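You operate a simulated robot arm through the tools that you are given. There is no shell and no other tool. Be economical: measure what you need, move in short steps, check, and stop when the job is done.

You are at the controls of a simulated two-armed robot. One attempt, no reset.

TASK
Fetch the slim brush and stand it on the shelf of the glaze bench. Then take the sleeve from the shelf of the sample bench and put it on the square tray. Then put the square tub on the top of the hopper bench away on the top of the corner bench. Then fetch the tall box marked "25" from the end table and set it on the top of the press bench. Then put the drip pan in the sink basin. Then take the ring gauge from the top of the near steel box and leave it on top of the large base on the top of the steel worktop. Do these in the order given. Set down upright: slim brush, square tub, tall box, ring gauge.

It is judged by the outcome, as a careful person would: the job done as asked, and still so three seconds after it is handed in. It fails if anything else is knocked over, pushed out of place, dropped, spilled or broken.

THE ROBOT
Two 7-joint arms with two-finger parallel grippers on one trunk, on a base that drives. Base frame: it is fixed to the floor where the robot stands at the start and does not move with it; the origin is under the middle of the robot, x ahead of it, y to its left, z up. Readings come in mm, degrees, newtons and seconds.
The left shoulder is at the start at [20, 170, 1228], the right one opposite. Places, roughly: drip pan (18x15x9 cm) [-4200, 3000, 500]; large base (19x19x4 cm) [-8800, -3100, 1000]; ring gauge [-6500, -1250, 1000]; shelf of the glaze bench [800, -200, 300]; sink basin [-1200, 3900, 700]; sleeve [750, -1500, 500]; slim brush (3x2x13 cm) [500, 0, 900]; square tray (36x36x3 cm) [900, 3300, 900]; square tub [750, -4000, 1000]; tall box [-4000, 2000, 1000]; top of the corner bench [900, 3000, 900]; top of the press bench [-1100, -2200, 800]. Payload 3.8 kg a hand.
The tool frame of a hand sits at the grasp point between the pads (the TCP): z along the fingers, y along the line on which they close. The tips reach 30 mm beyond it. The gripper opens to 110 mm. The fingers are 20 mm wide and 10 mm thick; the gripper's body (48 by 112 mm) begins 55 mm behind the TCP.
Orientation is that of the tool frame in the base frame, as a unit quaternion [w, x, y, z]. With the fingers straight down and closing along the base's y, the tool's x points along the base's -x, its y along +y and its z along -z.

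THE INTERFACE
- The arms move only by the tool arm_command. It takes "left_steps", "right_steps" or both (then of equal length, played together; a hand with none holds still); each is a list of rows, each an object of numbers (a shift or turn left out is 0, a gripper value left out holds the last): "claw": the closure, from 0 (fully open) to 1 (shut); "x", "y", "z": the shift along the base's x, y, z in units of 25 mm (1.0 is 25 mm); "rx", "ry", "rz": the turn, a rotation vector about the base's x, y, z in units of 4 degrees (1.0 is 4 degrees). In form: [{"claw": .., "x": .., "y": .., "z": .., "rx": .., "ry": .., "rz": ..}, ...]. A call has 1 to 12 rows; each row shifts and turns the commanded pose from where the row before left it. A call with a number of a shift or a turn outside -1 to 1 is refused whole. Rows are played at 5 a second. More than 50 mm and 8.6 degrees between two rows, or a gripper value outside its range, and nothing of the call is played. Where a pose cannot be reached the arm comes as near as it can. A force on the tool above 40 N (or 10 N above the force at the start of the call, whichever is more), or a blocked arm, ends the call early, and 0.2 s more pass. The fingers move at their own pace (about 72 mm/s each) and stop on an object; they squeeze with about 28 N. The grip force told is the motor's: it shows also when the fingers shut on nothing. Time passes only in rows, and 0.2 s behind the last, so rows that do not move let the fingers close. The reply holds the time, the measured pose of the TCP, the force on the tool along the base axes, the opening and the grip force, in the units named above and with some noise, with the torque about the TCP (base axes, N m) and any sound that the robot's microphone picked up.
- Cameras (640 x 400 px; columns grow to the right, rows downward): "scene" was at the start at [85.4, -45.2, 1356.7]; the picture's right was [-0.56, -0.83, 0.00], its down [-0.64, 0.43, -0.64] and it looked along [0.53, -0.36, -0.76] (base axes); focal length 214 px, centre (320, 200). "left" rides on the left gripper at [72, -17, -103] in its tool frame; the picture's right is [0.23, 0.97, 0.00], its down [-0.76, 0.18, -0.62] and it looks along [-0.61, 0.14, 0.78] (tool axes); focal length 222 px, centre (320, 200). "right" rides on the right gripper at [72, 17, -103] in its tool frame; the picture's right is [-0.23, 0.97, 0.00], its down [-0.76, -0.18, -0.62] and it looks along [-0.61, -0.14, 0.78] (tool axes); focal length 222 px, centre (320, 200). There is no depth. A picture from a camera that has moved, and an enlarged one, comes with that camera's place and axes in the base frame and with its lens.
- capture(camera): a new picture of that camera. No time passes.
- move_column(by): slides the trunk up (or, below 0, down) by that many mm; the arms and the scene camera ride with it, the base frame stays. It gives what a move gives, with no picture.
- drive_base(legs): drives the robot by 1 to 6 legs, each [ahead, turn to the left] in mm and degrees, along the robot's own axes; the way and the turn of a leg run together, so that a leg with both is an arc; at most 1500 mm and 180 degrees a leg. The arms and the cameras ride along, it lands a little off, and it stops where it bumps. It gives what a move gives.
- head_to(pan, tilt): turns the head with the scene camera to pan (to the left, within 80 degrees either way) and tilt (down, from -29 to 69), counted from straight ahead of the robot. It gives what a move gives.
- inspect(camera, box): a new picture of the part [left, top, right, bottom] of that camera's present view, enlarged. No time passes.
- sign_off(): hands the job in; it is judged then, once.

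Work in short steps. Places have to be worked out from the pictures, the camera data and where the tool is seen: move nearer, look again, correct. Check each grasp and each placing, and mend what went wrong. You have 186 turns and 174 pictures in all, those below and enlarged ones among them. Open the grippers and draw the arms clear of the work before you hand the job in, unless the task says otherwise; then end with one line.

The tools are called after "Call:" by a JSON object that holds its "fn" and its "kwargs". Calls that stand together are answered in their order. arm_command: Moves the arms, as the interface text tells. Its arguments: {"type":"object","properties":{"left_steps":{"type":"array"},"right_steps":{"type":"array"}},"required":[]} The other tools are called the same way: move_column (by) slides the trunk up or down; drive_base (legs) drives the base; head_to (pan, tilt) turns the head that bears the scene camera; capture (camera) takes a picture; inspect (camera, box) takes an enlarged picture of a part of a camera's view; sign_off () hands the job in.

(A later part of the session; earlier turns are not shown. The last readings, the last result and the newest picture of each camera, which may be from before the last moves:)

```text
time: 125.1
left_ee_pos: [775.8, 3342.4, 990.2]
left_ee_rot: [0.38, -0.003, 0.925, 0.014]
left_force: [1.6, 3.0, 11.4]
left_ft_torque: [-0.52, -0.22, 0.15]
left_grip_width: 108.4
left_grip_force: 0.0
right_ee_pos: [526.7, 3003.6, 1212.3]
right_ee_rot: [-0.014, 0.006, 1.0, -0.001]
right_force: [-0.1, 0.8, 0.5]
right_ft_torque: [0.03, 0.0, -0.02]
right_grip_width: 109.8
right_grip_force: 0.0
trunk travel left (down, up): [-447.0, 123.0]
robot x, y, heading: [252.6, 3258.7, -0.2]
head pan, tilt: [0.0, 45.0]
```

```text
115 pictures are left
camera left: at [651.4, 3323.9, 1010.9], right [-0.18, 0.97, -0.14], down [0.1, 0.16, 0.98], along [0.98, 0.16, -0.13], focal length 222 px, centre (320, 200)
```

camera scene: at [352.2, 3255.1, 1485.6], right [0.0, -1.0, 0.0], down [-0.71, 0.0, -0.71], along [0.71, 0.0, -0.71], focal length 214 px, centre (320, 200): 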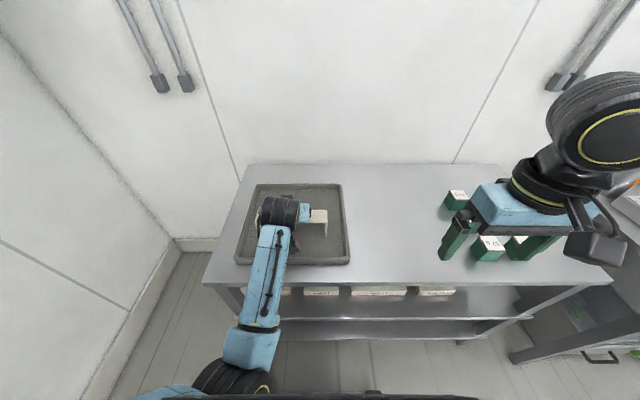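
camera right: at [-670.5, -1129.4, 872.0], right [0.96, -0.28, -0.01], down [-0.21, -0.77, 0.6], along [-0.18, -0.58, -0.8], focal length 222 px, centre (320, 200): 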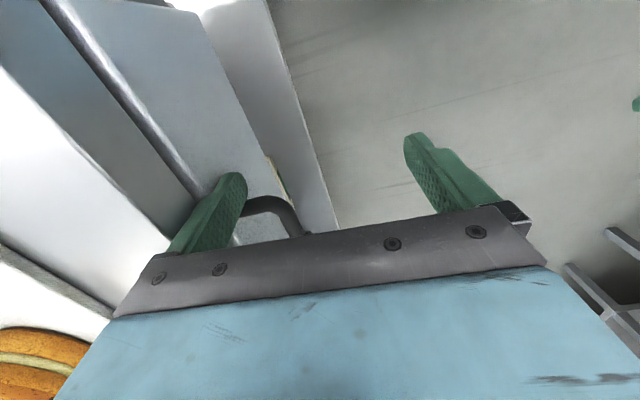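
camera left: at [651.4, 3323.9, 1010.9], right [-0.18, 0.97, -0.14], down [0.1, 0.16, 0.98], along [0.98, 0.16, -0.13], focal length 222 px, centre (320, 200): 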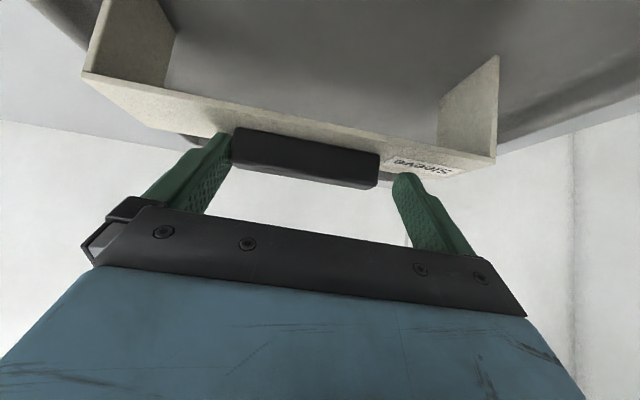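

The −y finger still touches the plate. I shift slightly −y and withdraw up and back.

Call:
{"fn": "arm_command", "kwargs": {"left_steps": [{"z": 0.3, "y": -0.12}, {"z": 0.6}, {"z": 0.8, "x": -0.4}, {"z": 0.8, "x": -0.6}, {"z": 0.8, "x": -0.6}]}}

Call:
{"fn": "capture", "kwargs": {"camera": "left"}}

Call:
{"fn": "capture", "kwargs": {"camera": "scene"}}

```text
time: 126.3
left_ee_pos: [737.5, 3347.5, 1069.4]
left_ee_rot: [0.378, -0.003, 0.925, 0.023]
left_force: [-0.2, 0.3, -0.1]
left_ft_torque: [0.02, -0.03, 0.01]
left_grip_width: 110.0
left_grip_force: 0.0
right_ee_pos: [528.3, 3002.4, 1212.3]
right_ee_rot: [-0.015, 0.006, 1.0, -0.002]
right_force: [0.6, 0.2, 0.5]
right_ft_torque: [0.0, -0.01, 0.01]
right_grip_width: 109.8
right_grip_force: 0.0
trunk travel left (down, up): [-447.0, 123.0]
robot x, y, heading: [249.6, 3259.1, -0.0]
head pan, tilt: [0.0, 45.0]
```

```text
114 pictures are left
camera left: at [613.2, 3325.6, 1089.8], right [-0.18, 0.98, -0.12], down [0.1, 0.14, 0.98], along [0.98, 0.17, -0.13], focal length 222 px, centre (320, 200)
```

left: 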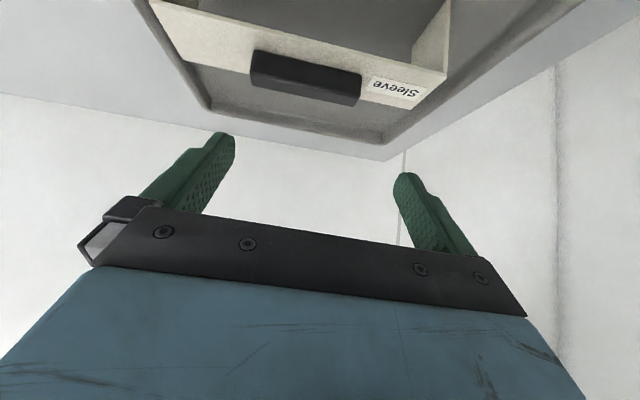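

```text
113 pictures are left
camera scene: at [351.9, 3255.5, 1485.5], right [0.0, -1.0, 0.0], down [-0.71, 0.0, -0.71], along [0.71, 0.0, -0.71], focal length 214 px, centre (320, 200)
```

scene: 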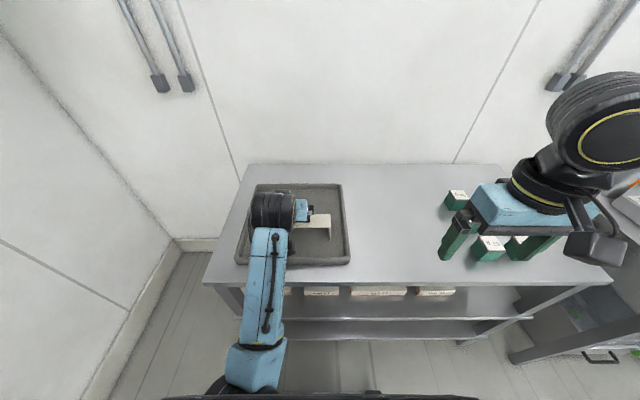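

Sleeve stands in the tray, clear. Next the square tub: I back off, turn to −y and drive down the aisle in stages.

Call:
{"fn": "drive_base", "kwargs": {"legs": [[-380, 0], [0, -90], [1500, 0], [1500, 0], [1500, 0], [1000, 0]]}}

Call:
{"fn": "head_to", "kwargs": {"pan": 0, "tilt": 25}}

Call:
{"fn": "capture", "kwargs": {"camera": "scene"}}

```text
time: 158.7
left_ee_pos: [-42.4, -2770.4, 1065.2]
left_ee_rot: [0.282, 0.652, 0.657, -0.25]
left_force: [-0.8, 0.4, -0.1]
left_ft_torque: [-0.01, 0.01, -0.01]
left_grip_width: 110.5
left_grip_force: 0.0
right_ee_pos: [-385.0, -2565.6, 1210.8]
right_ee_rot: [-0.012, 0.708, 0.706, 0.009]
right_force: [0.3, 0.1, -0.2]
right_ft_torque: [-0.03, 0.0, -0.01]
right_grip_width: 110.0
right_grip_force: 0.1
trunk travel left (down, up): [-447.0, 123.0]
robot x, y, heading: [-135.4, -2283.0, -89.4]
head pan, tilt: [0.0, 45.0]
```

```text
time: 159.5
left_ee_pos: [-41.8, -2770.0, 1066.8]
left_ee_rot: [0.284, 0.651, 0.658, -0.249]
left_force: [0.2, -1.1, -0.6]
left_ft_torque: [0.01, 0.0, 0.03]
left_grip_width: 110.0
left_grip_force: 0.1
right_ee_pos: [-384.2, -2565.6, 1210.7]
right_ee_rot: [-0.012, 0.709, 0.705, 0.009]
right_force: [0.3, -0.6, 0.8]
right_ft_torque: [0.02, 0.01, -0.02]
right_grip_width: 110.0
right_grip_force: 0.1
trunk travel left (down, up): [-447.0, 123.0]
robot x, y, heading: [-131.5, -2286.7, -89.7]
head pan, tilt: [0.0, 25.0]
```

```text
112 pictures are left
camera scene: at [-131.3, -2399.2, 1516.0], right [-1.0, -0.01, 0.0], down [0.0, 0.42, -0.91], along [0.01, -0.91, -0.42], focal length 214 px, centre (320, 200)
```

scene: 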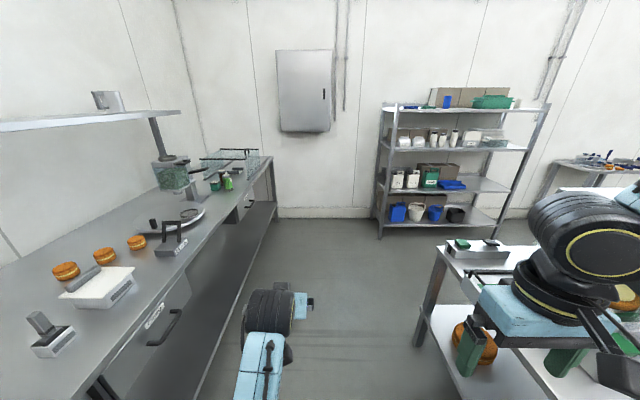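

The tub should be near the teal/green things by the hopper; I enlarge there.

Call:
{"fn": "inspect", "kwargs": {"camera": "scene", "box": [140, 130, 290, 240]}}

```text
3.64 times, centred on (215, 185) of scene
camera zoom: at [-131.3, -2399.2, 1516.0], right [-1.0, -0.01, 0.0], down [0.0, 0.42, -0.91], along [0.01, -0.91, -0.42], focal length 780 px, centre (702, 254)
```

zoom: 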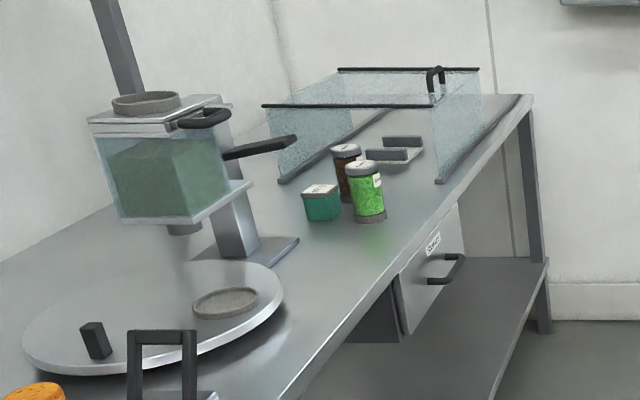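

The teal tub is at ≈[687,−3931], a green jar stands in front of it and a brown jar to its right. I shift to the aisle's middle, drive to y≈−3900 and turn to face it.

Call:
{"fn": "drive_base", "kwargs": {"legs": [[0, 25], [260, 0], [0, -25.3], [1380, 0], [0, 90]]}}

Call:
{"fn": "head_to", "kwargs": {"pan": 0, "tilt": 40}}

Call:
{"fn": "capture", "kwargs": {"camera": "scene"}}

```text
time: 174.1
left_ee_pos: [478.3, -3795.8, 1066.3]
left_ee_rot: [0.379, 0.004, 0.925, 0.02]
left_force: [0.0, 0.1, -0.4]
left_ft_torque: [0.0, -0.02, -0.01]
left_grip_width: 109.9
left_grip_force: 0.0
right_ee_pos: [266.3, -4136.4, 1209.8]
right_ee_rot: [-0.014, 0.011, 1.0, -0.003]
right_force: [-0.3, 1.4, -0.1]
right_ft_torque: [0.01, 0.02, -0.03]
right_grip_width: 110.1
right_grip_force: 0.0
trunk travel left (down, up): [-447.0, 123.0]
robot x, y, heading: [-9.0, -3874.1, -0.6]
head pan, tilt: [0.0, 25.0]
```

```text
time: 174.9
left_ee_pos: [476.8, -3794.8, 1066.7]
left_ee_rot: [0.377, 0.005, 0.926, 0.02]
left_force: [0.2, 0.2, -0.1]
left_ft_torque: [0.01, 0.04, 0.03]
left_grip_width: 109.8
left_grip_force: 0.0
right_ee_pos: [266.5, -4135.6, 1210.9]
right_ee_rot: [-0.014, 0.011, 1.0, -0.003]
right_force: [0.4, 0.0, 0.5]
right_ft_torque: [0.01, -0.01, -0.03]
right_grip_width: 110.1
right_grip_force: 0.1
trunk travel left (down, up): [-447.0, 123.0]
robot x, y, heading: [-10.0, -3881.0, -0.6]
head pan, tilt: [0.0, 40.0]
```

```text
110 pictures are left
camera scene: at [95.8, -3881.6, 1492.8], right [-0.01, -1.0, 0.0], down [-0.64, 0.01, -0.77], along [0.77, -0.01, -0.64], focal length 214 px, centre (320, 200)
```

scene: 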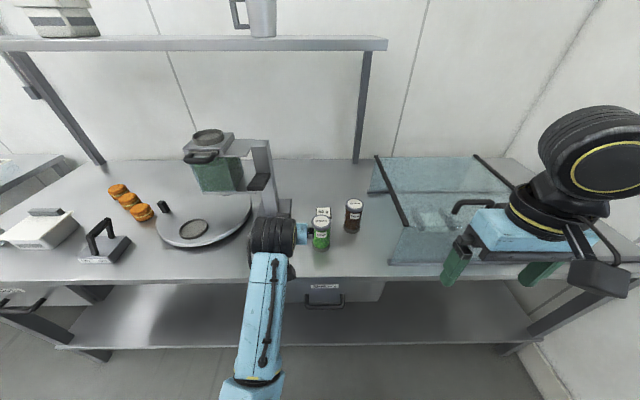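

Call:
{"fn": "inspect", "kwargs": {"camera": "scene", "box": [240, 180, 400, 280]}}

Call:
{"fn": "capture", "kwargs": {"camera": "left"}}

```text
4.00 times, centred on (320, 230) of scene
camera zoom: at [95.8, -3881.6, 1492.8], right [-0.01, -1.0, 0.0], down [-0.64, 0.01, -0.77], along [0.77, -0.01, -0.64], focal length 858 px, centre (320, 80)
```

zoom: 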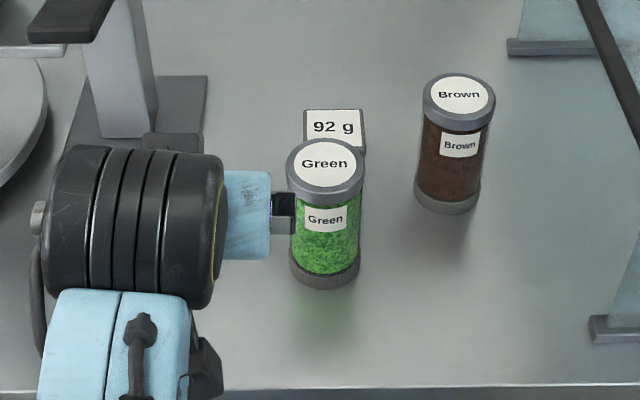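

```text
108 pictures are left
camera left: at [352.8, -3814.6, 1088.1], right [-0.17, 0.98, -0.12], down [0.11, 0.14, 0.98], along [0.98, 0.15, -0.13], focal length 222 px, centre (320, 200)
```

left: 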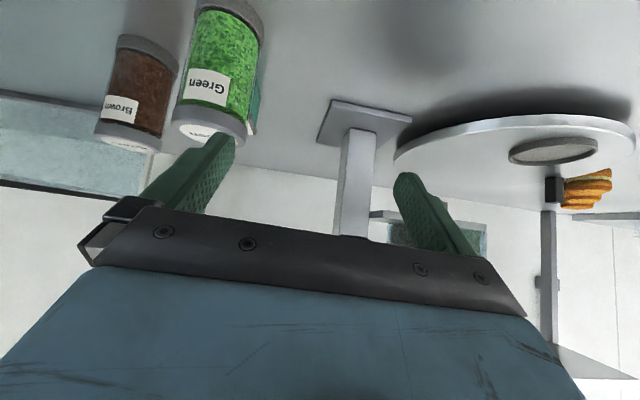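

Tub lid ≈[658,−3901,972], ~56 mm wide; green jar at [563,−3891] (top 1022) stands right before it, brown at [642,−4007]. I'll come nearly straight down. First raise the trunk and re-stand the robot at y≈−3990.

Call:
{"fn": "move_column", "kwargs": {"by": 120}}

Call:
{"fn": "drive_base", "kwargs": {"legs": [[0, -60], [118, 0], [0, 60.6]]}}

Call:
{"fn": "arm_command", "kwargs": {"left_steps": [{"claw": 0.15, "ry": 0.95, "z": 0.3}, {"ry": 0.95, "z": 0.3}, {"ry": 0.95, "z": 0.3}, {"ry": 0.95}, {"ry": 0.95}, {"ry": 0.95}, {"ry": 0.95}, {"ry": 0.95}, {"ry": 0.95}]}}

Call:
{"fn": "capture", "kwargs": {"camera": "left"}}

Call:
{"fn": "capture", "kwargs": {"camera": "scene"}}

```text
time: 176.4
left_ee_pos: [478.2, -3796.1, 1186.5]
left_ee_rot: [0.378, 0.005, 0.926, 0.02]
left_force: [0.5, -0.5, 0.3]
left_ft_torque: [-0.03, 0.0, -0.03]
left_grip_width: 110.1
left_grip_force: 0.0
right_ee_pos: [266.2, -4136.2, 1330.9]
right_ee_rot: [-0.015, 0.012, 1.0, -0.002]
right_force: [0.4, 0.3, 0.3]
right_ft_torque: [0.0, 0.0, 0.0]
right_grip_width: 110.1
right_grip_force: 0.1
trunk travel left (down, up): [-567.0, 3.0]
robot x, y, heading: [-9.8, -3881.3, -0.7]
head pan, tilt: [0.0, 40.0]
```

```text
time: 182.9
left_ee_pos: [533.5, -3885.7, 1186.5]
left_ee_rot: [0.379, -0.006, 0.925, 0.025]
left_force: [-0.4, -0.1, 0.0]
left_ft_torque: [-0.03, 0.02, -0.01]
left_grip_width: 110.1
left_grip_force: 0.1
right_ee_pos: [330.6, -4230.4, 1330.5]
right_ee_rot: [-0.014, -0.002, 1.0, -0.002]
right_force: [0.1, -0.5, -0.3]
right_ft_torque: [-0.01, -0.02, -0.02]
right_grip_width: 109.9
right_grip_force: 0.1
trunk travel left (down, up): [-567.0, 3.0]
robot x, y, heading: [51.7, -3977.5, 0.9]
head pan, tilt: [0.0, 40.0]
```

```text
time: 185.1
left_ee_pos: [537.0, -3848.3, 1178.1]
left_ee_rot: [0.075, -0.015, 0.995, 0.062]
left_force: [0.2, -0.1, -0.5]
left_ft_torque: [0.01, 0.01, 0.03]
left_grip_width: 93.5
left_grip_force: 0.0
left hand out of reach, approached as far as the arm can: row 9
right_ee_pos: [329.7, -4230.3, 1330.9]
right_ee_rot: [-0.014, -0.001, 1.0, -0.001]
right_force: [-1.1, 0.2, -0.1]
right_ft_torque: [0.01, -0.02, -0.01]
right_grip_width: 110.0
right_grip_force: 0.0
trunk travel left (down, up): [-567.0, 3.0]
robot x, y, heading: [49.0, -3981.9, 0.6]
head pan, tilt: [0.0, 40.0]
stopped in row 9 (left hand): the arm was blocked; the commanded pose is now the measured one
```

```text
107 pictures are left
camera left: at [450.4, -3879.2, 1266.0], right [-0.26, 0.96, 0.08], down [0.65, 0.11, 0.75], along [0.71, 0.25, -0.66], focal length 222 px, centre (320, 200)
```

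left: 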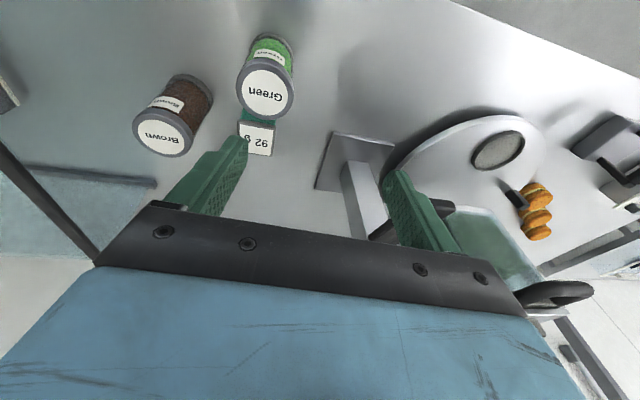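

```text
106 pictures are left
camera scene: at [154.1, -3980.8, 1612.8], right [0.01, -1.0, 0.0], down [-0.64, -0.01, -0.77], along [0.77, 0.01, -0.64], focal length 214 px, centre (320, 200)
```

scene: 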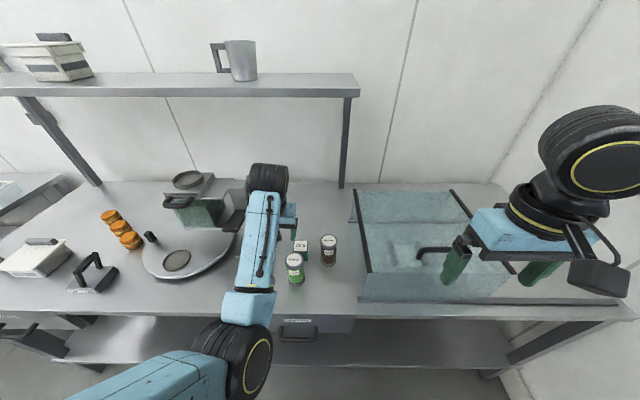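

Vertical reach fails at this distance, but the base seems narrow enough to stand much nearer. I first look straight down to judge the base and bench-front gap.

Call:
{"fn": "head_to", "kwargs": {"pan": 0, "tilt": 69}}

Call:
{"fn": "capture", "kwargs": {"camera": "scene"}}

```text
time: 186.1
left_ee_pos: [537.0, -3848.3, 1178.4]
left_ee_rot: [0.075, -0.015, 0.995, 0.062]
left_force: [-0.3, -0.1, -0.4]
left_ft_torque: [-0.01, 0.01, 0.0]
left_grip_width: 93.5
left_grip_force: 0.0
right_ee_pos: [331.5, -4229.7, 1331.5]
right_ee_rot: [-0.013, -0.002, 1.0, -0.002]
right_force: [-0.3, 0.1, 0.0]
right_ft_torque: [0.01, 0.03, 0.02]
right_grip_width: 109.7
right_grip_force: 0.3
trunk travel left (down, up): [-567.0, 3.0]
robot x, y, heading: [48.9, -3980.8, 0.6]
head pan, tilt: [0.0, 68.8]
```

```text
105 pictures are left
camera scene: at [125.4, -3981.2, 1576.6], right [0.01, -1.0, 0.0], down [-0.93, -0.01, -0.36], along [0.36, 0.0, -0.93], focal length 214 px, centre (320, 200)
```

scene: 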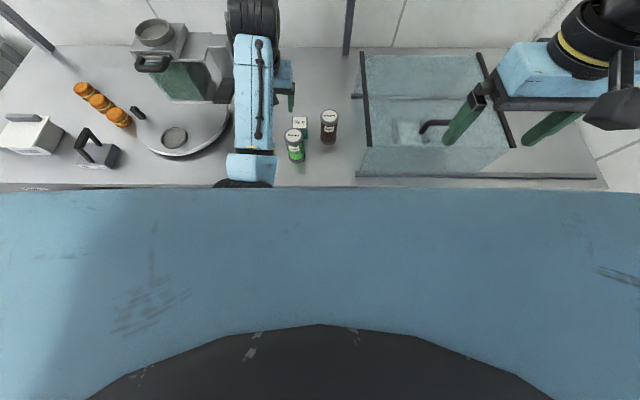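

The chest overhang is only ~105 mm and nothing of the base shows beyond ~220 mm, so I can stand ~265 mm from the bench front. First pull the hand back and to y≈−3900, squared vertical.

Call:
{"fn": "arm_command", "kwargs": {"left_steps": [{"x": -0.8, "y": -0.5}, {"x": -0.8, "y": -0.5}, {"x": -0.8, "y": -0.5, "rx": -0.5, "rz": 0.3}, {"y": -0.5, "ry": 0.8, "rx": -0.5, "rz": 0.3}, {"rx": -0.5, "rz": 0.3, "ry": 0.8}, {"rx": -0.3, "ry": 0.6}]}}

```text
time: 187.7
left_ee_pos: [498.4, -3872.8, 1109.4]
left_ee_rot: [-0.016, -0.059, 0.998, 0.028]
left_force: [-0.4, 0.2, -0.2]
left_ft_torque: [-0.03, -0.01, 0.03]
left_grip_width: 93.6
left_grip_force: 0.1
left hand out of reach, approached as far as the arm can: row 2, 3, 4, 5, 6
right_ee_pos: [331.1, -4229.6, 1330.8]
right_ee_rot: [-0.015, -0.001, 1.0, -0.002]
right_force: [-0.1, -0.3, -0.5]
right_ft_torque: [-0.02, 0.0, -0.01]
right_grip_width: 109.7
right_grip_force: 0.0
trunk travel left (down, up): [-567.0, 3.0]
robot x, y, heading: [45.7, -3978.4, 0.3]
head pan, tilt: [0.0, 68.8]
stopped in row 6 (left hand): the arm was blocked; the commanded pose is now the measured one
```

Joint limits favour the hand near shoulder height when it points down. I back off 200 mm, lower the trunk, and raise the hand relative to the shoulder.

Call:
{"fn": "drive_base", "kwargs": {"legs": [[-200, 0]]}}

Call:
{"fn": "move_column", "kwargs": {"by": -300}}

Call:
{"fn": "arm_command", "kwargs": {"left_steps": [{"z": 1, "y": 0.3}, {"z": 1, "y": 0.3}, {"z": 1}, {"z": 1, "rx": -0.5, "rz": 0.3}, {"z": 1, "rx": -0.5, "rz": 0.3}, {"z": 1, "rx": -0.5}, {"z": 1}, {"z": 1}, {"z": 1}, {"z": 1}]}}

```text
time: 189.3
left_ee_pos: [297.3, -3875.9, 1109.9]
left_ee_rot: [-0.015, -0.059, 0.998, 0.027]
left_force: [-0.4, -0.9, 0.2]
left_ft_torque: [0.02, -0.05, 0.03]
left_grip_width: 93.8
left_grip_force: 0.0
right_ee_pos: [131.2, -4232.3, 1331.0]
right_ee_rot: [-0.014, -0.004, 1.0, -0.002]
right_force: [-0.3, 0.2, 1.6]
right_ft_torque: [-0.02, -0.04, -0.02]
right_grip_width: 109.9
right_grip_force: 0.1
trunk travel left (down, up): [-567.0, 3.0]
robot x, y, heading: [-154.2, -3982.8, 1.0]
head pan, tilt: [0.0, 68.8]
```

```text
time: 192.3
left_ee_pos: [297.4, -3875.3, 810.0]
left_ee_rot: [-0.014, -0.059, 0.998, 0.028]
left_force: [-0.2, -0.1, 0.5]
left_ft_torque: [0.0, -0.02, 0.0]
left_grip_width: 93.4
left_grip_force: 0.0
right_ee_pos: [131.8, -4232.0, 1031.5]
right_ee_rot: [-0.015, -0.002, 1.0, -0.001]
right_force: [-0.8, 0.0, -1.0]
right_ft_torque: [-0.03, -0.02, 0.01]
right_grip_width: 110.0
right_grip_force: 0.1
trunk travel left (down, up): [-267.0, 303.0]
robot x, y, heading: [-153.7, -3986.9, 0.9]
head pan, tilt: [0.0, 68.8]
```

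```text
time: 194.5
left_ee_pos: [414.1, -3861.2, 942.5]
left_ee_rot: [-0.019, -0.079, 0.996, -0.026]
left_force: [-0.1, -0.5, -0.1]
left_ft_torque: [0.04, 0.0, 0.02]
left_grip_width: 93.5
left_grip_force: 0.0
left hand out of reach, approached as far as the arm can: row 1, 2, 3, 4, 5, 6, 7, 8, 9, 10
right_ee_pos: [131.2, -4231.8, 1031.5]
right_ee_rot: [-0.015, -0.002, 1.0, -0.002]
right_force: [-0.7, 0.2, 0.3]
right_ft_torque: [-0.02, 0.02, 0.02]
right_grip_width: 109.6
right_grip_force: 0.0
trunk travel left (down, up): [-267.0, 303.0]
robot x, y, heading: [-153.1, -3982.7, 0.8]
head pan, tilt: [0.0, 68.8]
```

Odd: it ended at 567 mm ahead. I look at the arm's posture.

Call:
{"fn": "head_to", "kwargs": {"pan": 20, "tilt": 40}}

Call:
{"fn": "capture", "kwargs": {"camera": "scene"}}

```text
time: 195.4
left_ee_pos: [413.2, -3859.7, 942.1]
left_ee_rot: [-0.018, -0.079, 0.996, -0.025]
left_force: [-0.5, -0.8, 0.1]
left_ft_torque: [-0.01, -0.01, 0.01]
left_grip_width: 93.2
left_grip_force: 0.2
right_ee_pos: [132.0, -4232.3, 1030.0]
right_ee_rot: [-0.015, -0.002, 1.0, -0.002]
right_force: [-0.3, -0.3, 0.2]
right_ft_torque: [0.0, -0.01, 0.01]
right_grip_width: 110.1
right_grip_force: 0.1
trunk travel left (down, up): [-267.0, 303.0]
robot x, y, heading: [-152.4, -3982.6, 0.8]
head pan, tilt: [20.0, 40.0]
```

```text
104 pictures are left
camera scene: at [-51.7, -3954.4, 1312.7], right [0.36, -0.93, 0.0], down [-0.6, -0.23, -0.77], along [0.72, 0.27, -0.64], focal length 214 px, centre (320, 200)
```

scene: 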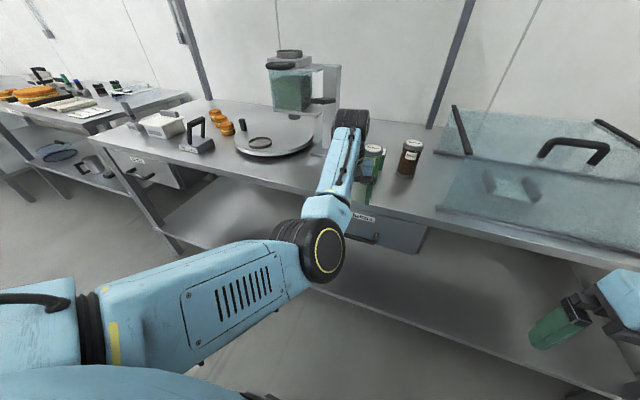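

This stretched posture (566 mm ahead, vertical) is just what I need. I bring the command to the measured pose and square the yaw.

Call:
{"fn": "arm_command", "kwargs": {"left_steps": [{"x": 0.8, "z": -0.9, "rz": -0.4, "rx": 0.1}, {"x": 0.8, "z": -0.9, "rz": -0.4, "rx": 0.1}, {"x": 0.8, "z": -0.9, "rz": -0.4, "rx": 0.1}, {"x": 0.8, "z": -0.9, "rz": -0.4, "rx": 0.1}, {"x": 0.6, "z": -0.9, "rz": -0.4, "rx": 0.1}, {}]}}

```text
time: 195.9
left_ee_pos: [438.2, -3861.2, 929.1]
left_ee_rot: [-0.018, -0.057, 0.998, -0.024]
left_force: [-20.2, 2.5, 24.7]
left_ft_torque: [-1.1, 0.27, -0.7]
left_grip_width: 91.3
left_grip_force: 0.0
right_ee_pos: [131.1, -4231.7, 1031.2]
right_ee_rot: [-0.014, -0.003, 1.0, -0.002]
right_force: [0.9, 1.1, -0.3]
right_ft_torque: [0.0, 0.1, 0.0]
right_grip_width: 109.8
right_grip_force: 0.1
trunk travel left (down, up): [-267.0, 303.0]
robot x, y, heading: [-151.3, -3979.9, 0.9]
head pan, tilt: [20.0, 40.0]
stopped in row 2 (left hand): the force on the tool passed its limit at 73 N (the readings are from after the stop); the commanded pose is now the measured one
```

The fingertips touched the bench front edge; the command had followed the measured pose. I raise the trunk right away and check the bench.

Call:
{"fn": "move_column", "kwargs": {"by": 150}}

Call:
{"fn": "capture", "kwargs": {"camera": "scene"}}

```text
time: 197.6
left_ee_pos: [438.2, -3862.0, 1073.6]
left_ee_rot: [-0.02, -0.059, 0.998, -0.023]
left_force: [0.1, -1.1, 0.0]
left_ft_torque: [0.0, -0.03, -0.01]
left_grip_width: 93.3
left_grip_force: 0.0
right_ee_pos: [131.3, -4232.1, 1180.6]
right_ee_rot: [-0.015, -0.003, 1.0, -0.002]
right_force: [-0.4, -0.9, 0.6]
right_ft_torque: [-0.03, 0.02, -0.03]
right_grip_width: 109.9
right_grip_force: 0.1
trunk travel left (down, up): [-417.0, 153.0]
robot x, y, heading: [-148.7, -3984.7, 0.7]
head pan, tilt: [20.0, 40.0]
```

```text
103 pictures are left
camera scene: at [-51.7, -3954.2, 1462.6], right [0.36, -0.93, 0.0], down [-0.6, -0.23, -0.77], along [0.72, 0.27, -0.64], focal length 214 px, centre (320, 200)
```

scene: 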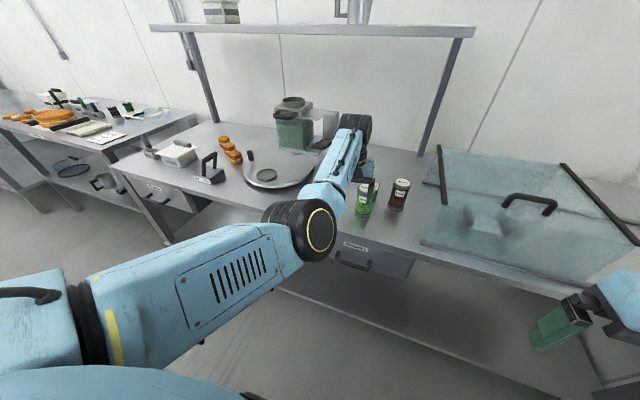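

All still in place. I square the hand (yaw/roll) and shift y by −42 mm here, clear of everything.

Call:
{"fn": "arm_command", "kwargs": {"left_steps": [{"y": -0.4, "rz": -0.45, "rx": 0.16, "ry": -0.14}, {"y": -0.4, "rz": -0.45, "rx": 0.16, "ry": -0.14}, {"y": -0.4, "rz": -0.45, "rx": 0.16, "ry": -0.14}, {"y": -0.4, "rz": -0.45, "rx": 0.16, "ry": -0.14}, {}]}}

```text
time: 198.8
left_ee_pos: [440.4, -3901.3, 1072.6]
left_ee_rot: [0.001, 0.004, 1.0, -0.002]
left_force: [0.1, -0.6, -0.3]
left_ft_torque: [-0.01, 0.0, -0.01]
left_grip_width: 93.4
left_grip_force: 0.0
right_ee_pos: [132.4, -4231.5, 1181.6]
right_ee_rot: [-0.014, -0.003, 1.0, -0.002]
right_force: [0.2, 0.3, 0.9]
right_ft_torque: [0.03, 0.02, 0.0]
right_grip_width: 110.3
right_grip_force: 0.0
trunk travel left (down, up): [-417.0, 153.0]
robot x, y, heading: [-154.0, -3985.8, 1.0]
head pan, tilt: [20.0, 40.0]
```

Squared at y −3901. I raise 30 mm more and drive 160 mm forward, then look with the hand camera.

Call:
{"fn": "move_column", "kwargs": {"by": 30}}

Call:
{"fn": "drive_base", "kwargs": {"legs": [[0, -1], [160, 0]]}}

Call:
{"fn": "capture", "kwargs": {"camera": "left"}}

```text
time: 199.6
left_ee_pos: [440.0, -3902.1, 1103.6]
left_ee_rot: [0.002, 0.004, 1.0, 0.0]
left_force: [-0.5, -0.2, 0.2]
left_ft_torque: [0.01, 0.01, -0.04]
left_grip_width: 93.5
left_grip_force: 0.1
right_ee_pos: [130.9, -4232.0, 1210.4]
right_ee_rot: [-0.015, -0.002, 1.0, -0.002]
right_force: [-0.5, 1.0, 0.7]
right_ft_torque: [-0.01, 0.0, 0.03]
right_grip_width: 109.9
right_grip_force: 0.2
trunk travel left (down, up): [-447.0, 123.0]
robot x, y, heading: [-150.7, -3981.9, 0.8]
head pan, tilt: [20.0, 40.0]
```

```text
time: 201.3
left_ee_pos: [599.6, -3911.8, 1102.0]
left_ee_rot: [-0.001, 0.015, 1.0, -0.001]
left_force: [0.6, -0.2, 0.3]
left_ft_torque: [0.0, 0.03, -0.01]
left_grip_width: 93.3
left_grip_force: 0.0
right_ee_pos: [284.0, -4239.0, 1210.3]
right_ee_rot: [-0.015, 0.005, 1.0, -0.002]
right_force: [-0.3, 0.5, -0.3]
right_ft_torque: [0.0, 0.01, 0.0]
right_grip_width: 110.0
right_grip_force: 0.0
trunk travel left (down, up): [-447.0, 123.0]
robot x, y, heading: [11.0, -3983.6, -0.1]
head pan, tilt: [20.0, 40.0]
```

```text
102 pictures are left
camera left: at [526.2, -3927.0, 1205.5], right [-0.2, 0.98, 0.0], down [0.77, 0.16, 0.62], along [0.61, 0.12, -0.78], focal length 222 px, centre (320, 200)
```

left: 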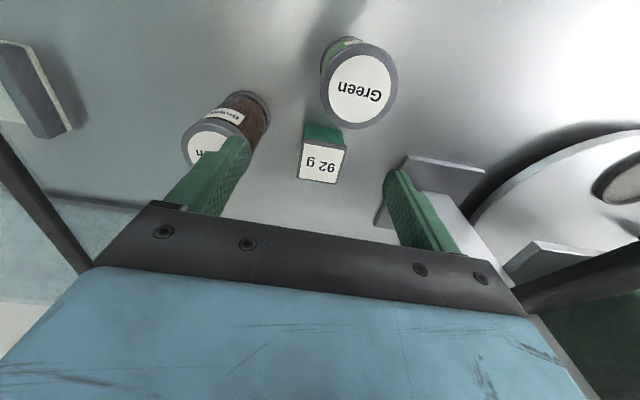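

Tub lid centre reads [652,−3902]. I nudge y +10, drive 52 mm ahead, and check again from above.

Call:
{"fn": "arm_command", "kwargs": {"left_steps": [{"y": 0.38, "rz": 0.25}, {}]}}

Call:
{"fn": "drive_base", "kwargs": {"legs": [[52, 0]]}}

Call:
{"fn": "capture", "kwargs": {"camera": "left"}}

```text
time: 201.9
left_ee_pos: [599.1, -3903.2, 1102.8]
left_ee_rot: [0.001, 0.006, 1.0, -0.001]
left_force: [-1.4, -0.3, 0.0]
left_ft_torque: [-0.02, 0.01, 0.03]
left_grip_width: 93.3
left_grip_force: 0.1
right_ee_pos: [284.1, -4238.7, 1212.0]
right_ee_rot: [-0.014, 0.006, 1.0, -0.002]
right_force: [0.2, 0.8, 0.9]
right_ft_torque: [0.03, 0.01, -0.01]
right_grip_width: 110.0
right_grip_force: 0.0
trunk travel left (down, up): [-447.0, 123.0]
robot x, y, heading: [5.5, -3981.6, 0.0]
head pan, tilt: [20.0, 40.0]
```

```text
time: 202.9
left_ee_pos: [651.5, -3905.6, 1103.2]
left_ee_rot: [-0.001, 0.005, 1.0, -0.001]
left_force: [0.6, -0.4, -0.1]
left_ft_torque: [-0.02, 0.03, -0.01]
left_grip_width: 93.3
left_grip_force: 0.0
right_ee_pos: [336.5, -4238.4, 1210.1]
right_ee_rot: [-0.014, 0.007, 1.0, -0.002]
right_force: [0.1, 1.4, -0.2]
right_ft_torque: [0.01, 0.02, 0.04]
right_grip_width: 109.9
right_grip_force: 0.0
trunk travel left (down, up): [-447.0, 123.0]
robot x, y, heading: [56.7, -3986.2, 0.2]
head pan, tilt: [20.0, 40.0]
```

```text
101 pictures are left
camera left: at [578.3, -3919.7, 1205.6], right [-0.22, 0.98, 0.0], down [0.76, 0.17, 0.62], along [0.61, 0.13, -0.78], focal length 222 px, centre (320, 200)
```

left: 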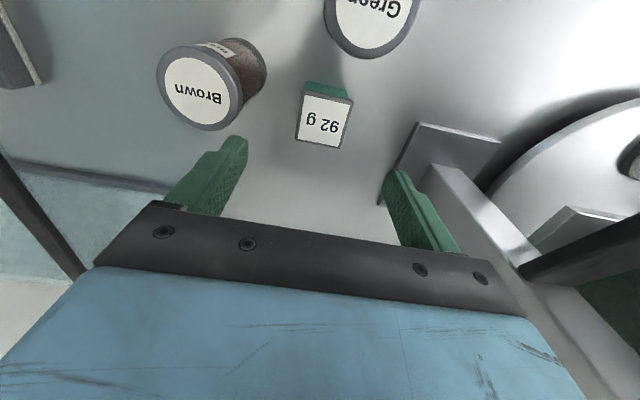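

Centre ≈[653,−3899]. I correct 6 mm in y and lower the trunk 105 mm, fingertips to just around the lid.

Call:
{"fn": "arm_command", "kwargs": {"left_steps": [{"y": 0.25, "x": 0.08}, {}]}}

Call:
{"fn": "move_column", "kwargs": {"by": -95}}

Call:
{"fn": "capture", "kwargs": {"camera": "left"}}

Call:
{"fn": "capture", "kwargs": {"camera": "scene"}}

```text
time: 203.5
left_ee_pos: [652.5, -3897.5, 1101.9]
left_ee_rot: [0.001, 0.005, 1.0, -0.001]
left_force: [-0.2, 0.4, 0.3]
left_ft_torque: [0.0, 0.01, 0.0]
left_grip_width: 93.6
left_grip_force: 0.1
right_ee_pos: [337.1, -4238.9, 1210.2]
right_ee_rot: [-0.015, 0.007, 1.0, -0.002]
right_force: [0.1, 0.9, -0.2]
right_ft_torque: [0.01, 0.0, -0.01]
right_grip_width: 109.9
right_grip_force: 0.0
trunk travel left (down, up): [-447.0, 123.0]
robot x, y, heading: [57.1, -3982.6, -0.1]
head pan, tilt: [20.0, 40.0]
```

```text
time: 204.8
left_ee_pos: [652.4, -3897.6, 1008.3]
left_ee_rot: [0.001, 0.005, 1.0, -0.001]
left_force: [-0.4, -0.5, 0.9]
left_ft_torque: [-0.01, 0.02, 0.02]
left_grip_width: 93.6
left_grip_force: 0.1
right_ee_pos: [334.8, -4238.2, 1115.1]
right_ee_rot: [-0.013, 0.007, 1.0, -0.002]
right_force: [0.0, 0.1, -0.7]
right_ft_torque: [0.02, 0.01, -0.05]
right_grip_width: 109.9
right_grip_force: 0.1
trunk travel left (down, up): [-352.0, 218.0]
robot x, y, heading: [56.0, -3983.9, -0.5]
head pan, tilt: [20.0, 40.0]
```

```text
100 pictures are left
camera left: at [578.9, -3913.4, 1111.3], right [-0.22, 0.98, 0.0], down [0.76, 0.17, 0.62], along [0.61, 0.13, -0.78], focal length 222 px, centre (320, 200)
```

left: 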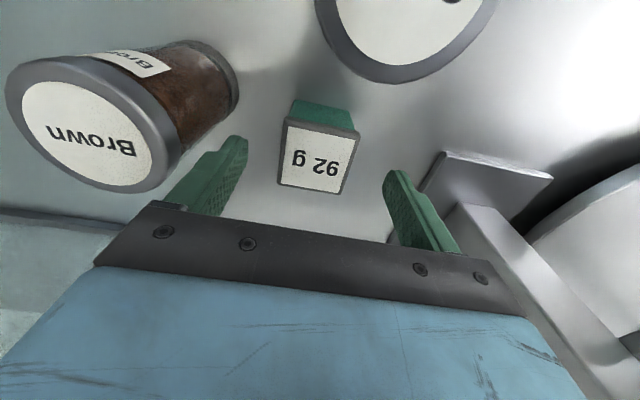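

```text
99 pictures are left
camera scene: at [157.8, -3956.5, 1397.8], right [0.34, -0.94, 0.0], down [-0.6, -0.22, -0.77], along [0.72, 0.26, -0.64], focal length 214 px, centre (320, 200)
```

scene: 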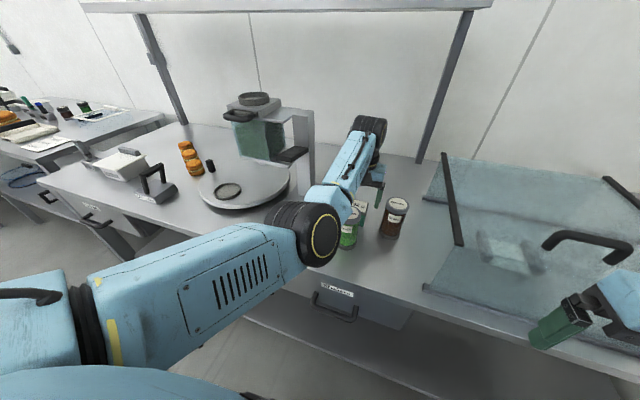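

Lid centre [652,−3900], between the fingers. I lower the last 44 mm and close.

Call:
{"fn": "move_column", "kwargs": {"by": -46}}

Call:
{"fn": "arm_command", "kwargs": {"left_steps": [{"claw": 1}, {}, {}, {}]}}

Call:
{"fn": "capture", "kwargs": {"camera": "left"}}

```text
time: 205.6
left_ee_pos: [653.9, -3898.9, 962.8]
left_ee_rot: [0.001, 0.005, 1.0, 0.0]
left_force: [-0.8, 0.0, 0.5]
left_ft_torque: [0.05, 0.02, 0.01]
left_grip_width: 93.6
left_grip_force: 0.1
right_ee_pos: [335.1, -4237.8, 1070.8]
right_ee_rot: [-0.014, 0.007, 1.0, -0.002]
right_force: [1.2, 1.3, -0.3]
right_ft_torque: [-0.06, 0.05, 0.03]
right_grip_width: 110.2
right_grip_force: 0.0
trunk travel left (down, up): [-306.0, 264.0]
robot x, y, heading: [56.5, -3984.4, -0.5]
head pan, tilt: [20.0, 40.0]
```

```text
time: 206.6
left_ee_pos: [653.0, -3898.0, 962.1]
left_ee_rot: [0.0, 0.006, 1.0, 0.0]
left_force: [0.0, -0.2, 1.5]
left_ft_torque: [-0.08, -0.01, 0.0]
left_grip_width: 55.4
left_grip_force: 28.2
right_ee_pos: [336.2, -4238.3, 1070.2]
right_ee_rot: [-0.014, 0.006, 1.0, -0.002]
right_force: [-0.7, 0.2, 0.1]
right_ft_torque: [0.02, 0.02, 0.0]
right_grip_width: 110.1
right_grip_force: 0.2
trunk travel left (down, up): [-306.0, 264.0]
robot x, y, heading: [57.9, -3984.0, -0.1]
head pan, tilt: [20.0, 40.0]
```

```text
98 pictures are left
camera left: at [578.9, -3913.6, 1065.2], right [-0.22, 0.98, 0.0], down [0.76, 0.17, 0.62], along [0.61, 0.13, -0.78], focal length 222 px, centre (320, 200)
```

left: 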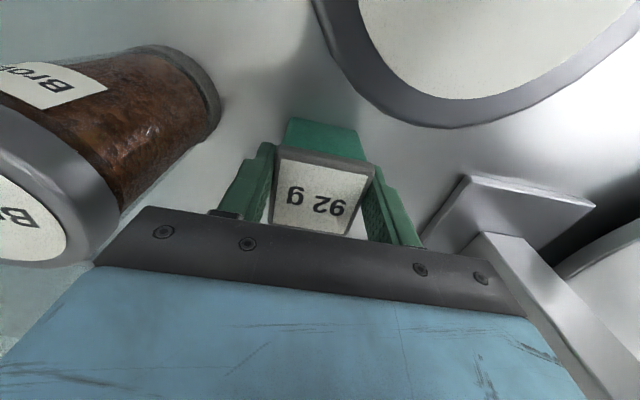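

Tub gripped at 55 mm. Raise the trunk 220 mm, then back out.

Call:
{"fn": "move_column", "kwargs": {"by": 220}}

Call:
{"fn": "drive_base", "kwargs": {"legs": [[-150, 0]]}}

Call:
{"fn": "capture", "kwargs": {"camera": "left"}}

Call:
{"fn": "capture", "kwargs": {"camera": "scene"}}

```text
time: 209.0
left_ee_pos: [653.3, -3897.5, 1182.6]
left_ee_rot: [-0.001, 0.005, 1.0, -0.001]
left_force: [-0.5, 0.2, -1.1]
left_ft_torque: [0.03, 0.01, -0.04]
left_grip_width: 55.3
left_grip_force: 27.8
right_ee_pos: [336.9, -4238.6, 1290.3]
right_ee_rot: [-0.015, 0.006, 1.0, -0.002]
right_force: [0.2, 0.2, 0.6]
right_ft_torque: [-0.02, -0.01, 0.03]
right_grip_width: 110.2
right_grip_force: 0.1
trunk travel left (down, up): [-526.0, 44.0]
robot x, y, heading: [59.1, -3980.1, -0.3]
head pan, tilt: [20.0, 40.0]
```

```text
time: 210.3
left_ee_pos: [502.3, -3897.3, 1182.5]
left_ee_rot: [0.001, 0.006, 1.0, -0.001]
left_force: [0.0, -0.4, -1.4]
left_ft_torque: [-0.02, -0.02, 0.01]
left_grip_width: 55.6
left_grip_force: 28.0
right_ee_pos: [186.1, -4236.6, 1290.6]
right_ee_rot: [-0.015, 0.006, 1.0, -0.002]
right_force: [-0.6, -0.9, -1.1]
right_ft_torque: [-0.04, -0.02, -0.02]
right_grip_width: 109.8
right_grip_force: 0.1
trunk travel left (down, up): [-526.0, 44.0]
robot x, y, heading: [-91.6, -3981.0, -0.2]
head pan, tilt: [20.0, 40.0]
```

```text
97 pictures are left
camera left: at [429.1, -3912.5, 1284.9], right [-0.22, 0.98, 0.0], down [0.76, 0.17, 0.62], along [0.61, 0.13, -0.78], focal length 222 px, centre (320, 200)
```

left: 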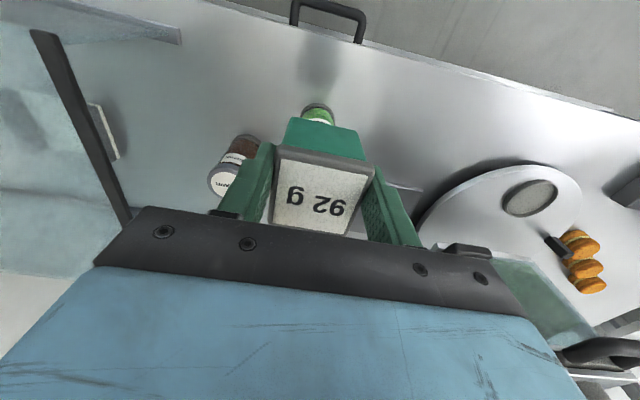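

```text
96 pictures are left
camera scene: at [8.1, -3956.1, 1571.7], right [0.34, -0.94, 0.0], down [-0.6, -0.22, -0.77], along [0.72, 0.26, -0.64], focal length 214 px, centre (320, 200)
```

scene: 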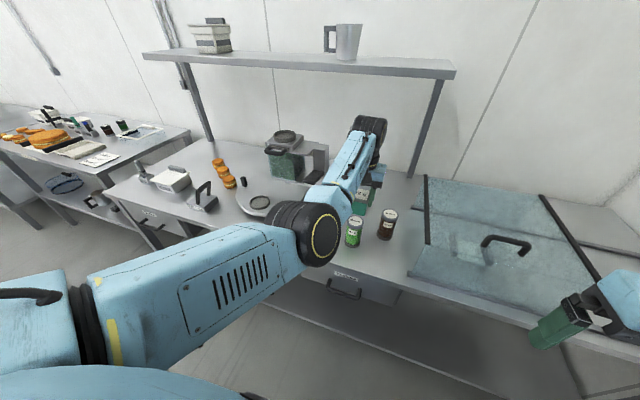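

Jars undisturbed and tub held. I turn to +y and drive up the aisle, correcting midway.

Call:
{"fn": "drive_base", "kwargs": {"legs": [[-10, 0], [0, 90], [1500, 0], [1500, 0]]}}

```text
time: 228.9
left_ee_pos: [-111.3, -386.1, 1182.0]
left_ee_rot: [0.001, -0.7, 0.714, 0.0]
left_force: [-0.5, -0.5, -2.3]
left_ft_torque: [-0.01, -0.03, -0.01]
left_grip_width: 55.6
left_grip_force: 28.1
right_ee_pos: [225.0, -706.7, 1289.9]
right_ee_rot: [-0.01, -0.699, 0.715, -0.012]
right_force: [0.1, 0.1, 0.7]
right_ft_torque: [0.03, -0.01, 0.0]
right_grip_width: 109.9
right_grip_force: 0.1
trunk travel left (down, up): [-526.0, 44.0]
robot x, y, heading: [-34.3, -982.8, 89.3]
head pan, tilt: [20.0, 40.0]
```

On course. Continue 4 m more with a slight correction.

Call:
{"fn": "drive_base", "kwargs": {"legs": [[0, 1.5], [1500, 0], [1500, 0], [950, 0], [0, -90.5]]}}

Call:
{"fn": "head_to", "kwargs": {"pan": 0, "tilt": 45}}

Call:
{"fn": "capture", "kwargs": {"camera": "scene"}}

```text
time: 252.1
left_ee_pos: [518.7, 3041.0, 1181.6]
left_ee_rot: [0.0, 0.006, 1.0, -0.001]
left_force: [-0.3, 0.6, -0.8]
left_ft_torque: [0.02, -0.04, -0.02]
left_grip_width: 55.5
left_grip_force: 28.0
right_ee_pos: [200.1, 2702.1, 1290.2]
right_ee_rot: [-0.014, 0.009, 1.0, -0.002]
right_force: [-0.6, 0.0, 0.1]
right_ft_torque: [0.03, 0.04, 0.04]
right_grip_width: 109.8
right_grip_force: 0.2
trunk travel left (down, up): [-526.0, 44.0]
robot x, y, heading: [-79.0, 2958.8, -0.5]
head pan, tilt: [20.0, 40.0]
```

```text
time: 252.9
left_ee_pos: [518.3, 3042.9, 1181.3]
left_ee_rot: [0.0, 0.008, 1.0, -0.001]
left_force: [-0.4, -0.4, -1.4]
left_ft_torque: [0.02, 0.04, 0.02]
left_grip_width: 55.5
left_grip_force: 28.3
right_ee_pos: [200.3, 2702.5, 1290.4]
right_ee_rot: [-0.015, 0.009, 1.0, -0.001]
right_force: [-0.9, 0.3, -0.5]
right_ft_torque: [-0.03, 0.02, 0.01]
right_grip_width: 109.9
right_grip_force: 0.1
trunk travel left (down, up): [-526.0, 44.0]
robot x, y, heading: [-80.1, 2959.0, -0.6]
head pan, tilt: [0.0, 45.0]
```

```text
95 pictures are left
camera scene: at [24.7, 2955.8, 1564.5], right [-0.01, -1.0, 0.0], down [-0.71, 0.0, -0.71], along [0.71, 0.0, -0.71], focal length 214 px, centre (320, 200)
```

scene: 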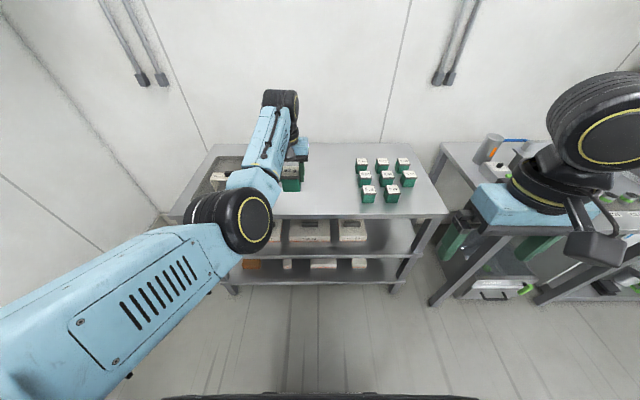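

Free space on the bench lies at y≈2820–3140. I drive 190 mm in, high, and look.

Call:
{"fn": "drive_base", "kwargs": {"legs": [[195, 0]]}}

Call:
{"fn": "capture", "kwargs": {"camera": "left"}}

Call:
{"fn": "capture", "kwargs": {"camera": "scene"}}

```text
time: 254.5
left_ee_pos: [714.9, 3041.6, 1182.0]
left_ee_rot: [0.001, 0.007, 1.0, -0.001]
left_force: [0.0, 0.0, 0.0]
left_ft_torque: [-0.03, 0.03, -0.04]
left_grip_width: 55.3
left_grip_force: 28.2
right_ee_pos: [397.6, 2700.5, 1290.2]
right_ee_rot: [-0.015, 0.007, 1.0, -0.002]
right_force: [0.9, 0.5, -0.6]
right_ft_torque: [0.0, 0.05, 0.04]
right_grip_width: 110.3
right_grip_force: 0.2
trunk travel left (down, up): [-526.0, 44.0]
robot x, y, heading: [116.2, 2958.1, -0.0]
head pan, tilt: [0.0, 45.0]
```

```text
94 pictures are left
camera left: at [641.1, 3025.6, 1284.8], right [-0.21, 0.98, 0.0], down [0.76, 0.17, 0.62], along [0.61, 0.13, -0.78], focal length 222 px, centre (320, 200)
```

left: 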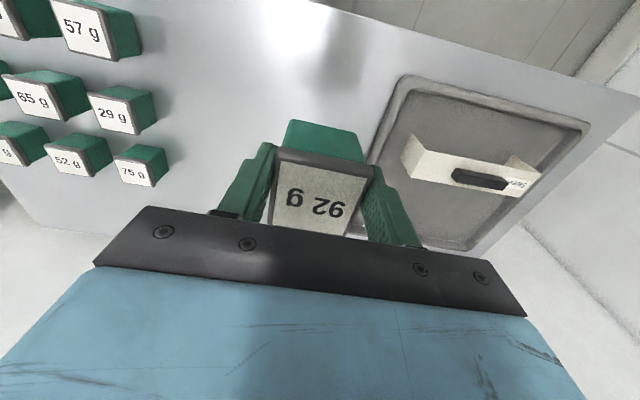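

```text
93 pictures are left
camera scene: at [221.2, 2954.5, 1564.5], right [-0.01, -1.0, 0.0], down [-0.71, 0.0, -0.71], along [0.71, 0.0, -0.71], focal length 214 px, centre (320, 200)
```

scene: 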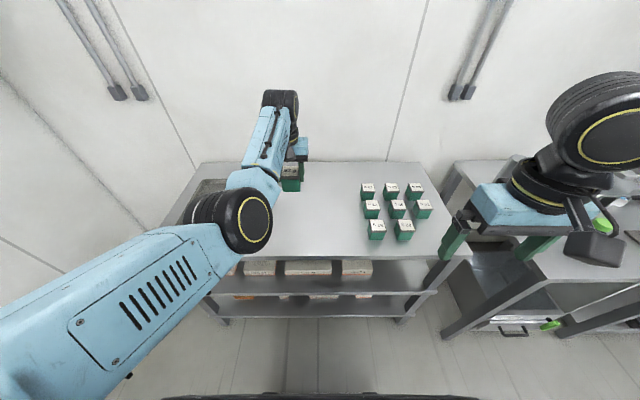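

Clear all around. I lower the trunk 195 mm, then feel for the surface.

Call:
{"fn": "move_column", "kwargs": {"by": -200}}

Call:
{"fn": "move_column", "kwargs": {"by": -14}}

Call:
{"fn": "capture", "kwargs": {"camera": "left"}}

```text
time: 256.7
left_ee_pos: [712.7, 3039.6, 982.3]
left_ee_rot: [0.001, 0.006, 1.0, 0.0]
left_force: [0.2, -0.7, -0.7]
left_ft_torque: [-0.01, 0.03, -0.02]
left_grip_width: 55.4
left_grip_force: 28.8
right_ee_pos: [396.4, 2702.7, 1090.9]
right_ee_rot: [-0.015, 0.007, 1.0, -0.002]
right_force: [-0.4, -0.6, -0.3]
right_ft_torque: [-0.05, 0.03, 0.01]
right_grip_width: 110.1
right_grip_force: 0.1
trunk travel left (down, up): [-326.0, 244.0]
robot x, y, heading: [120.8, 2959.7, -0.2]
head pan, tilt: [0.0, 45.0]
```

```text
time: 257.3
left_ee_pos: [714.0, 3041.4, 968.9]
left_ee_rot: [0.0, 0.007, 1.0, -0.001]
left_force: [0.8, -0.5, -0.3]
left_ft_torque: [0.04, 0.04, -0.01]
left_grip_width: 55.5
left_grip_force: 28.1
right_ee_pos: [396.2, 2701.3, 1076.2]
right_ee_rot: [-0.014, 0.007, 1.0, -0.002]
right_force: [-0.3, 0.8, -0.6]
right_ft_torque: [0.02, 0.01, -0.02]
right_grip_width: 109.8
right_grip_force: 0.2
trunk travel left (down, up): [-312.0, 258.0]
robot x, y, heading: [118.3, 2956.1, -0.2]
head pan, tilt: [0.0, 45.0]
```

```text
92 pictures are left
camera left: at [640.7, 3025.7, 1070.9], right [-0.21, 0.98, 0.0], down [0.76, 0.17, 0.62], along [0.61, 0.13, -0.78], focal length 222 px, centre (320, 200)
```

left: 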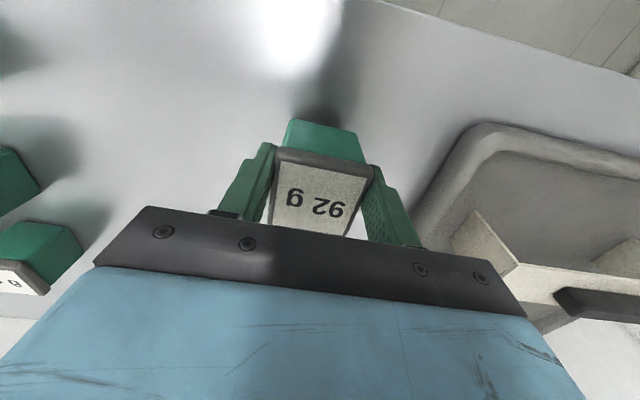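

Shadow shows it's very close. I go down by 4 mm steps watching the force.

Call:
{"fn": "arm_command", "kwargs": {"left_steps": [{"z": -0.12}, {"z": -0.12}, {"z": -0.08}]}}

```text
time: 258.1
left_ee_pos: [715.5, 3041.3, 960.0]
left_ee_rot: [0.0, 0.007, 1.0, 0.0]
left_force: [0.1, -0.3, -1.1]
left_ft_torque: [-0.01, 0.01, 0.01]
left_grip_width: 55.3
left_grip_force: 28.0
right_ee_pos: [397.0, 2701.1, 1075.4]
right_ee_rot: [-0.014, 0.008, 1.0, -0.001]
right_force: [-0.1, 0.2, 0.5]
right_ft_torque: [0.0, 0.0, -0.01]
right_grip_width: 110.2
right_grip_force: 0.1
trunk travel left (down, up): [-312.0, 258.0]
robot x, y, heading: [121.4, 2959.6, -0.3]
head pan, tilt: [0.0, 45.0]
```

Call:
{"fn": "arm_command", "kwargs": {"left_steps": [{"z": -0.1}, {"z": -0.1}, {"z": -0.1}, {"z": -0.1}]}}

Call:
{"fn": "inspect", "kwargs": {"camera": "left", "box": [220, 60, 440, 240]}}

```text
time: 259.1
left_ee_pos: [714.1, 3041.9, 951.2]
left_ee_rot: [0.0, 0.006, 1.0, 0.0]
left_force: [0.3, -0.5, -0.1]
left_ft_torque: [0.01, 0.01, 0.02]
left_grip_width: 55.5
left_grip_force: 28.1
right_ee_pos: [396.5, 2700.4, 1075.8]
right_ee_rot: [-0.015, 0.008, 1.0, -0.002]
right_force: [0.3, 1.1, 0.3]
right_ft_torque: [0.0, 0.01, -0.02]
right_grip_width: 110.2
right_grip_force: 0.0
trunk travel left (down, up): [-312.0, 258.0]
robot x, y, heading: [117.8, 2956.3, -0.3]
head pan, tilt: [0.0, 45.0]
```

```text
2.22 times, centred on (330, 150) of left
camera zoom: at [641.2, 3025.6, 1053.3], right [-0.21, 0.98, 0.0], down [0.76, 0.17, 0.62], along [0.61, 0.13, -0.78], focal length 494 px, centre (298, 311)
```

zoom: 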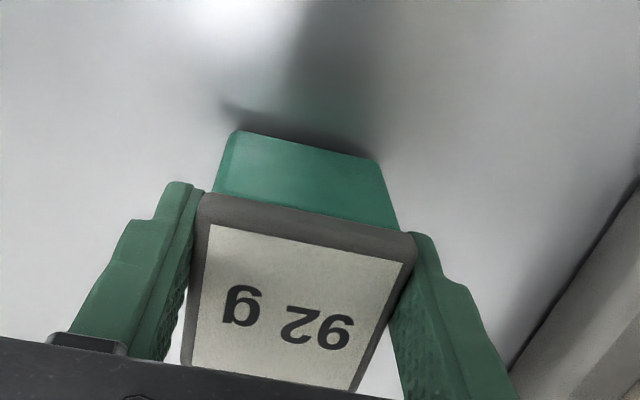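

A small gap remains. Four more 2.5 mm steps.

Call:
{"fn": "arm_command", "kwargs": {"left_steps": [{"z": -0.1}, {"z": -0.1}, {"z": -0.1}, {"z": -0.06}]}}

```text
time: 260.1
left_ee_pos: [712.4, 3041.0, 942.8]
left_ee_rot: [0.002, 0.006, 1.0, -0.001]
left_force: [-0.7, -0.4, 8.4]
left_ft_torque: [-0.01, 0.2, -0.02]
left_grip_width: 55.6
left_grip_force: 28.0
right_ee_pos: [395.6, 2701.3, 1075.8]
right_ee_rot: [-0.015, 0.008, 1.0, -0.001]
right_force: [1.1, 0.0, -0.1]
right_ft_torque: [-0.02, -0.02, -0.06]
right_grip_width: 110.1
right_grip_force: 0.1
trunk travel left (down, up): [-312.0, 258.0]
robot x, y, heading: [119.1, 2958.5, -0.2]
head pan, tilt: [0.0, 45.0]
```

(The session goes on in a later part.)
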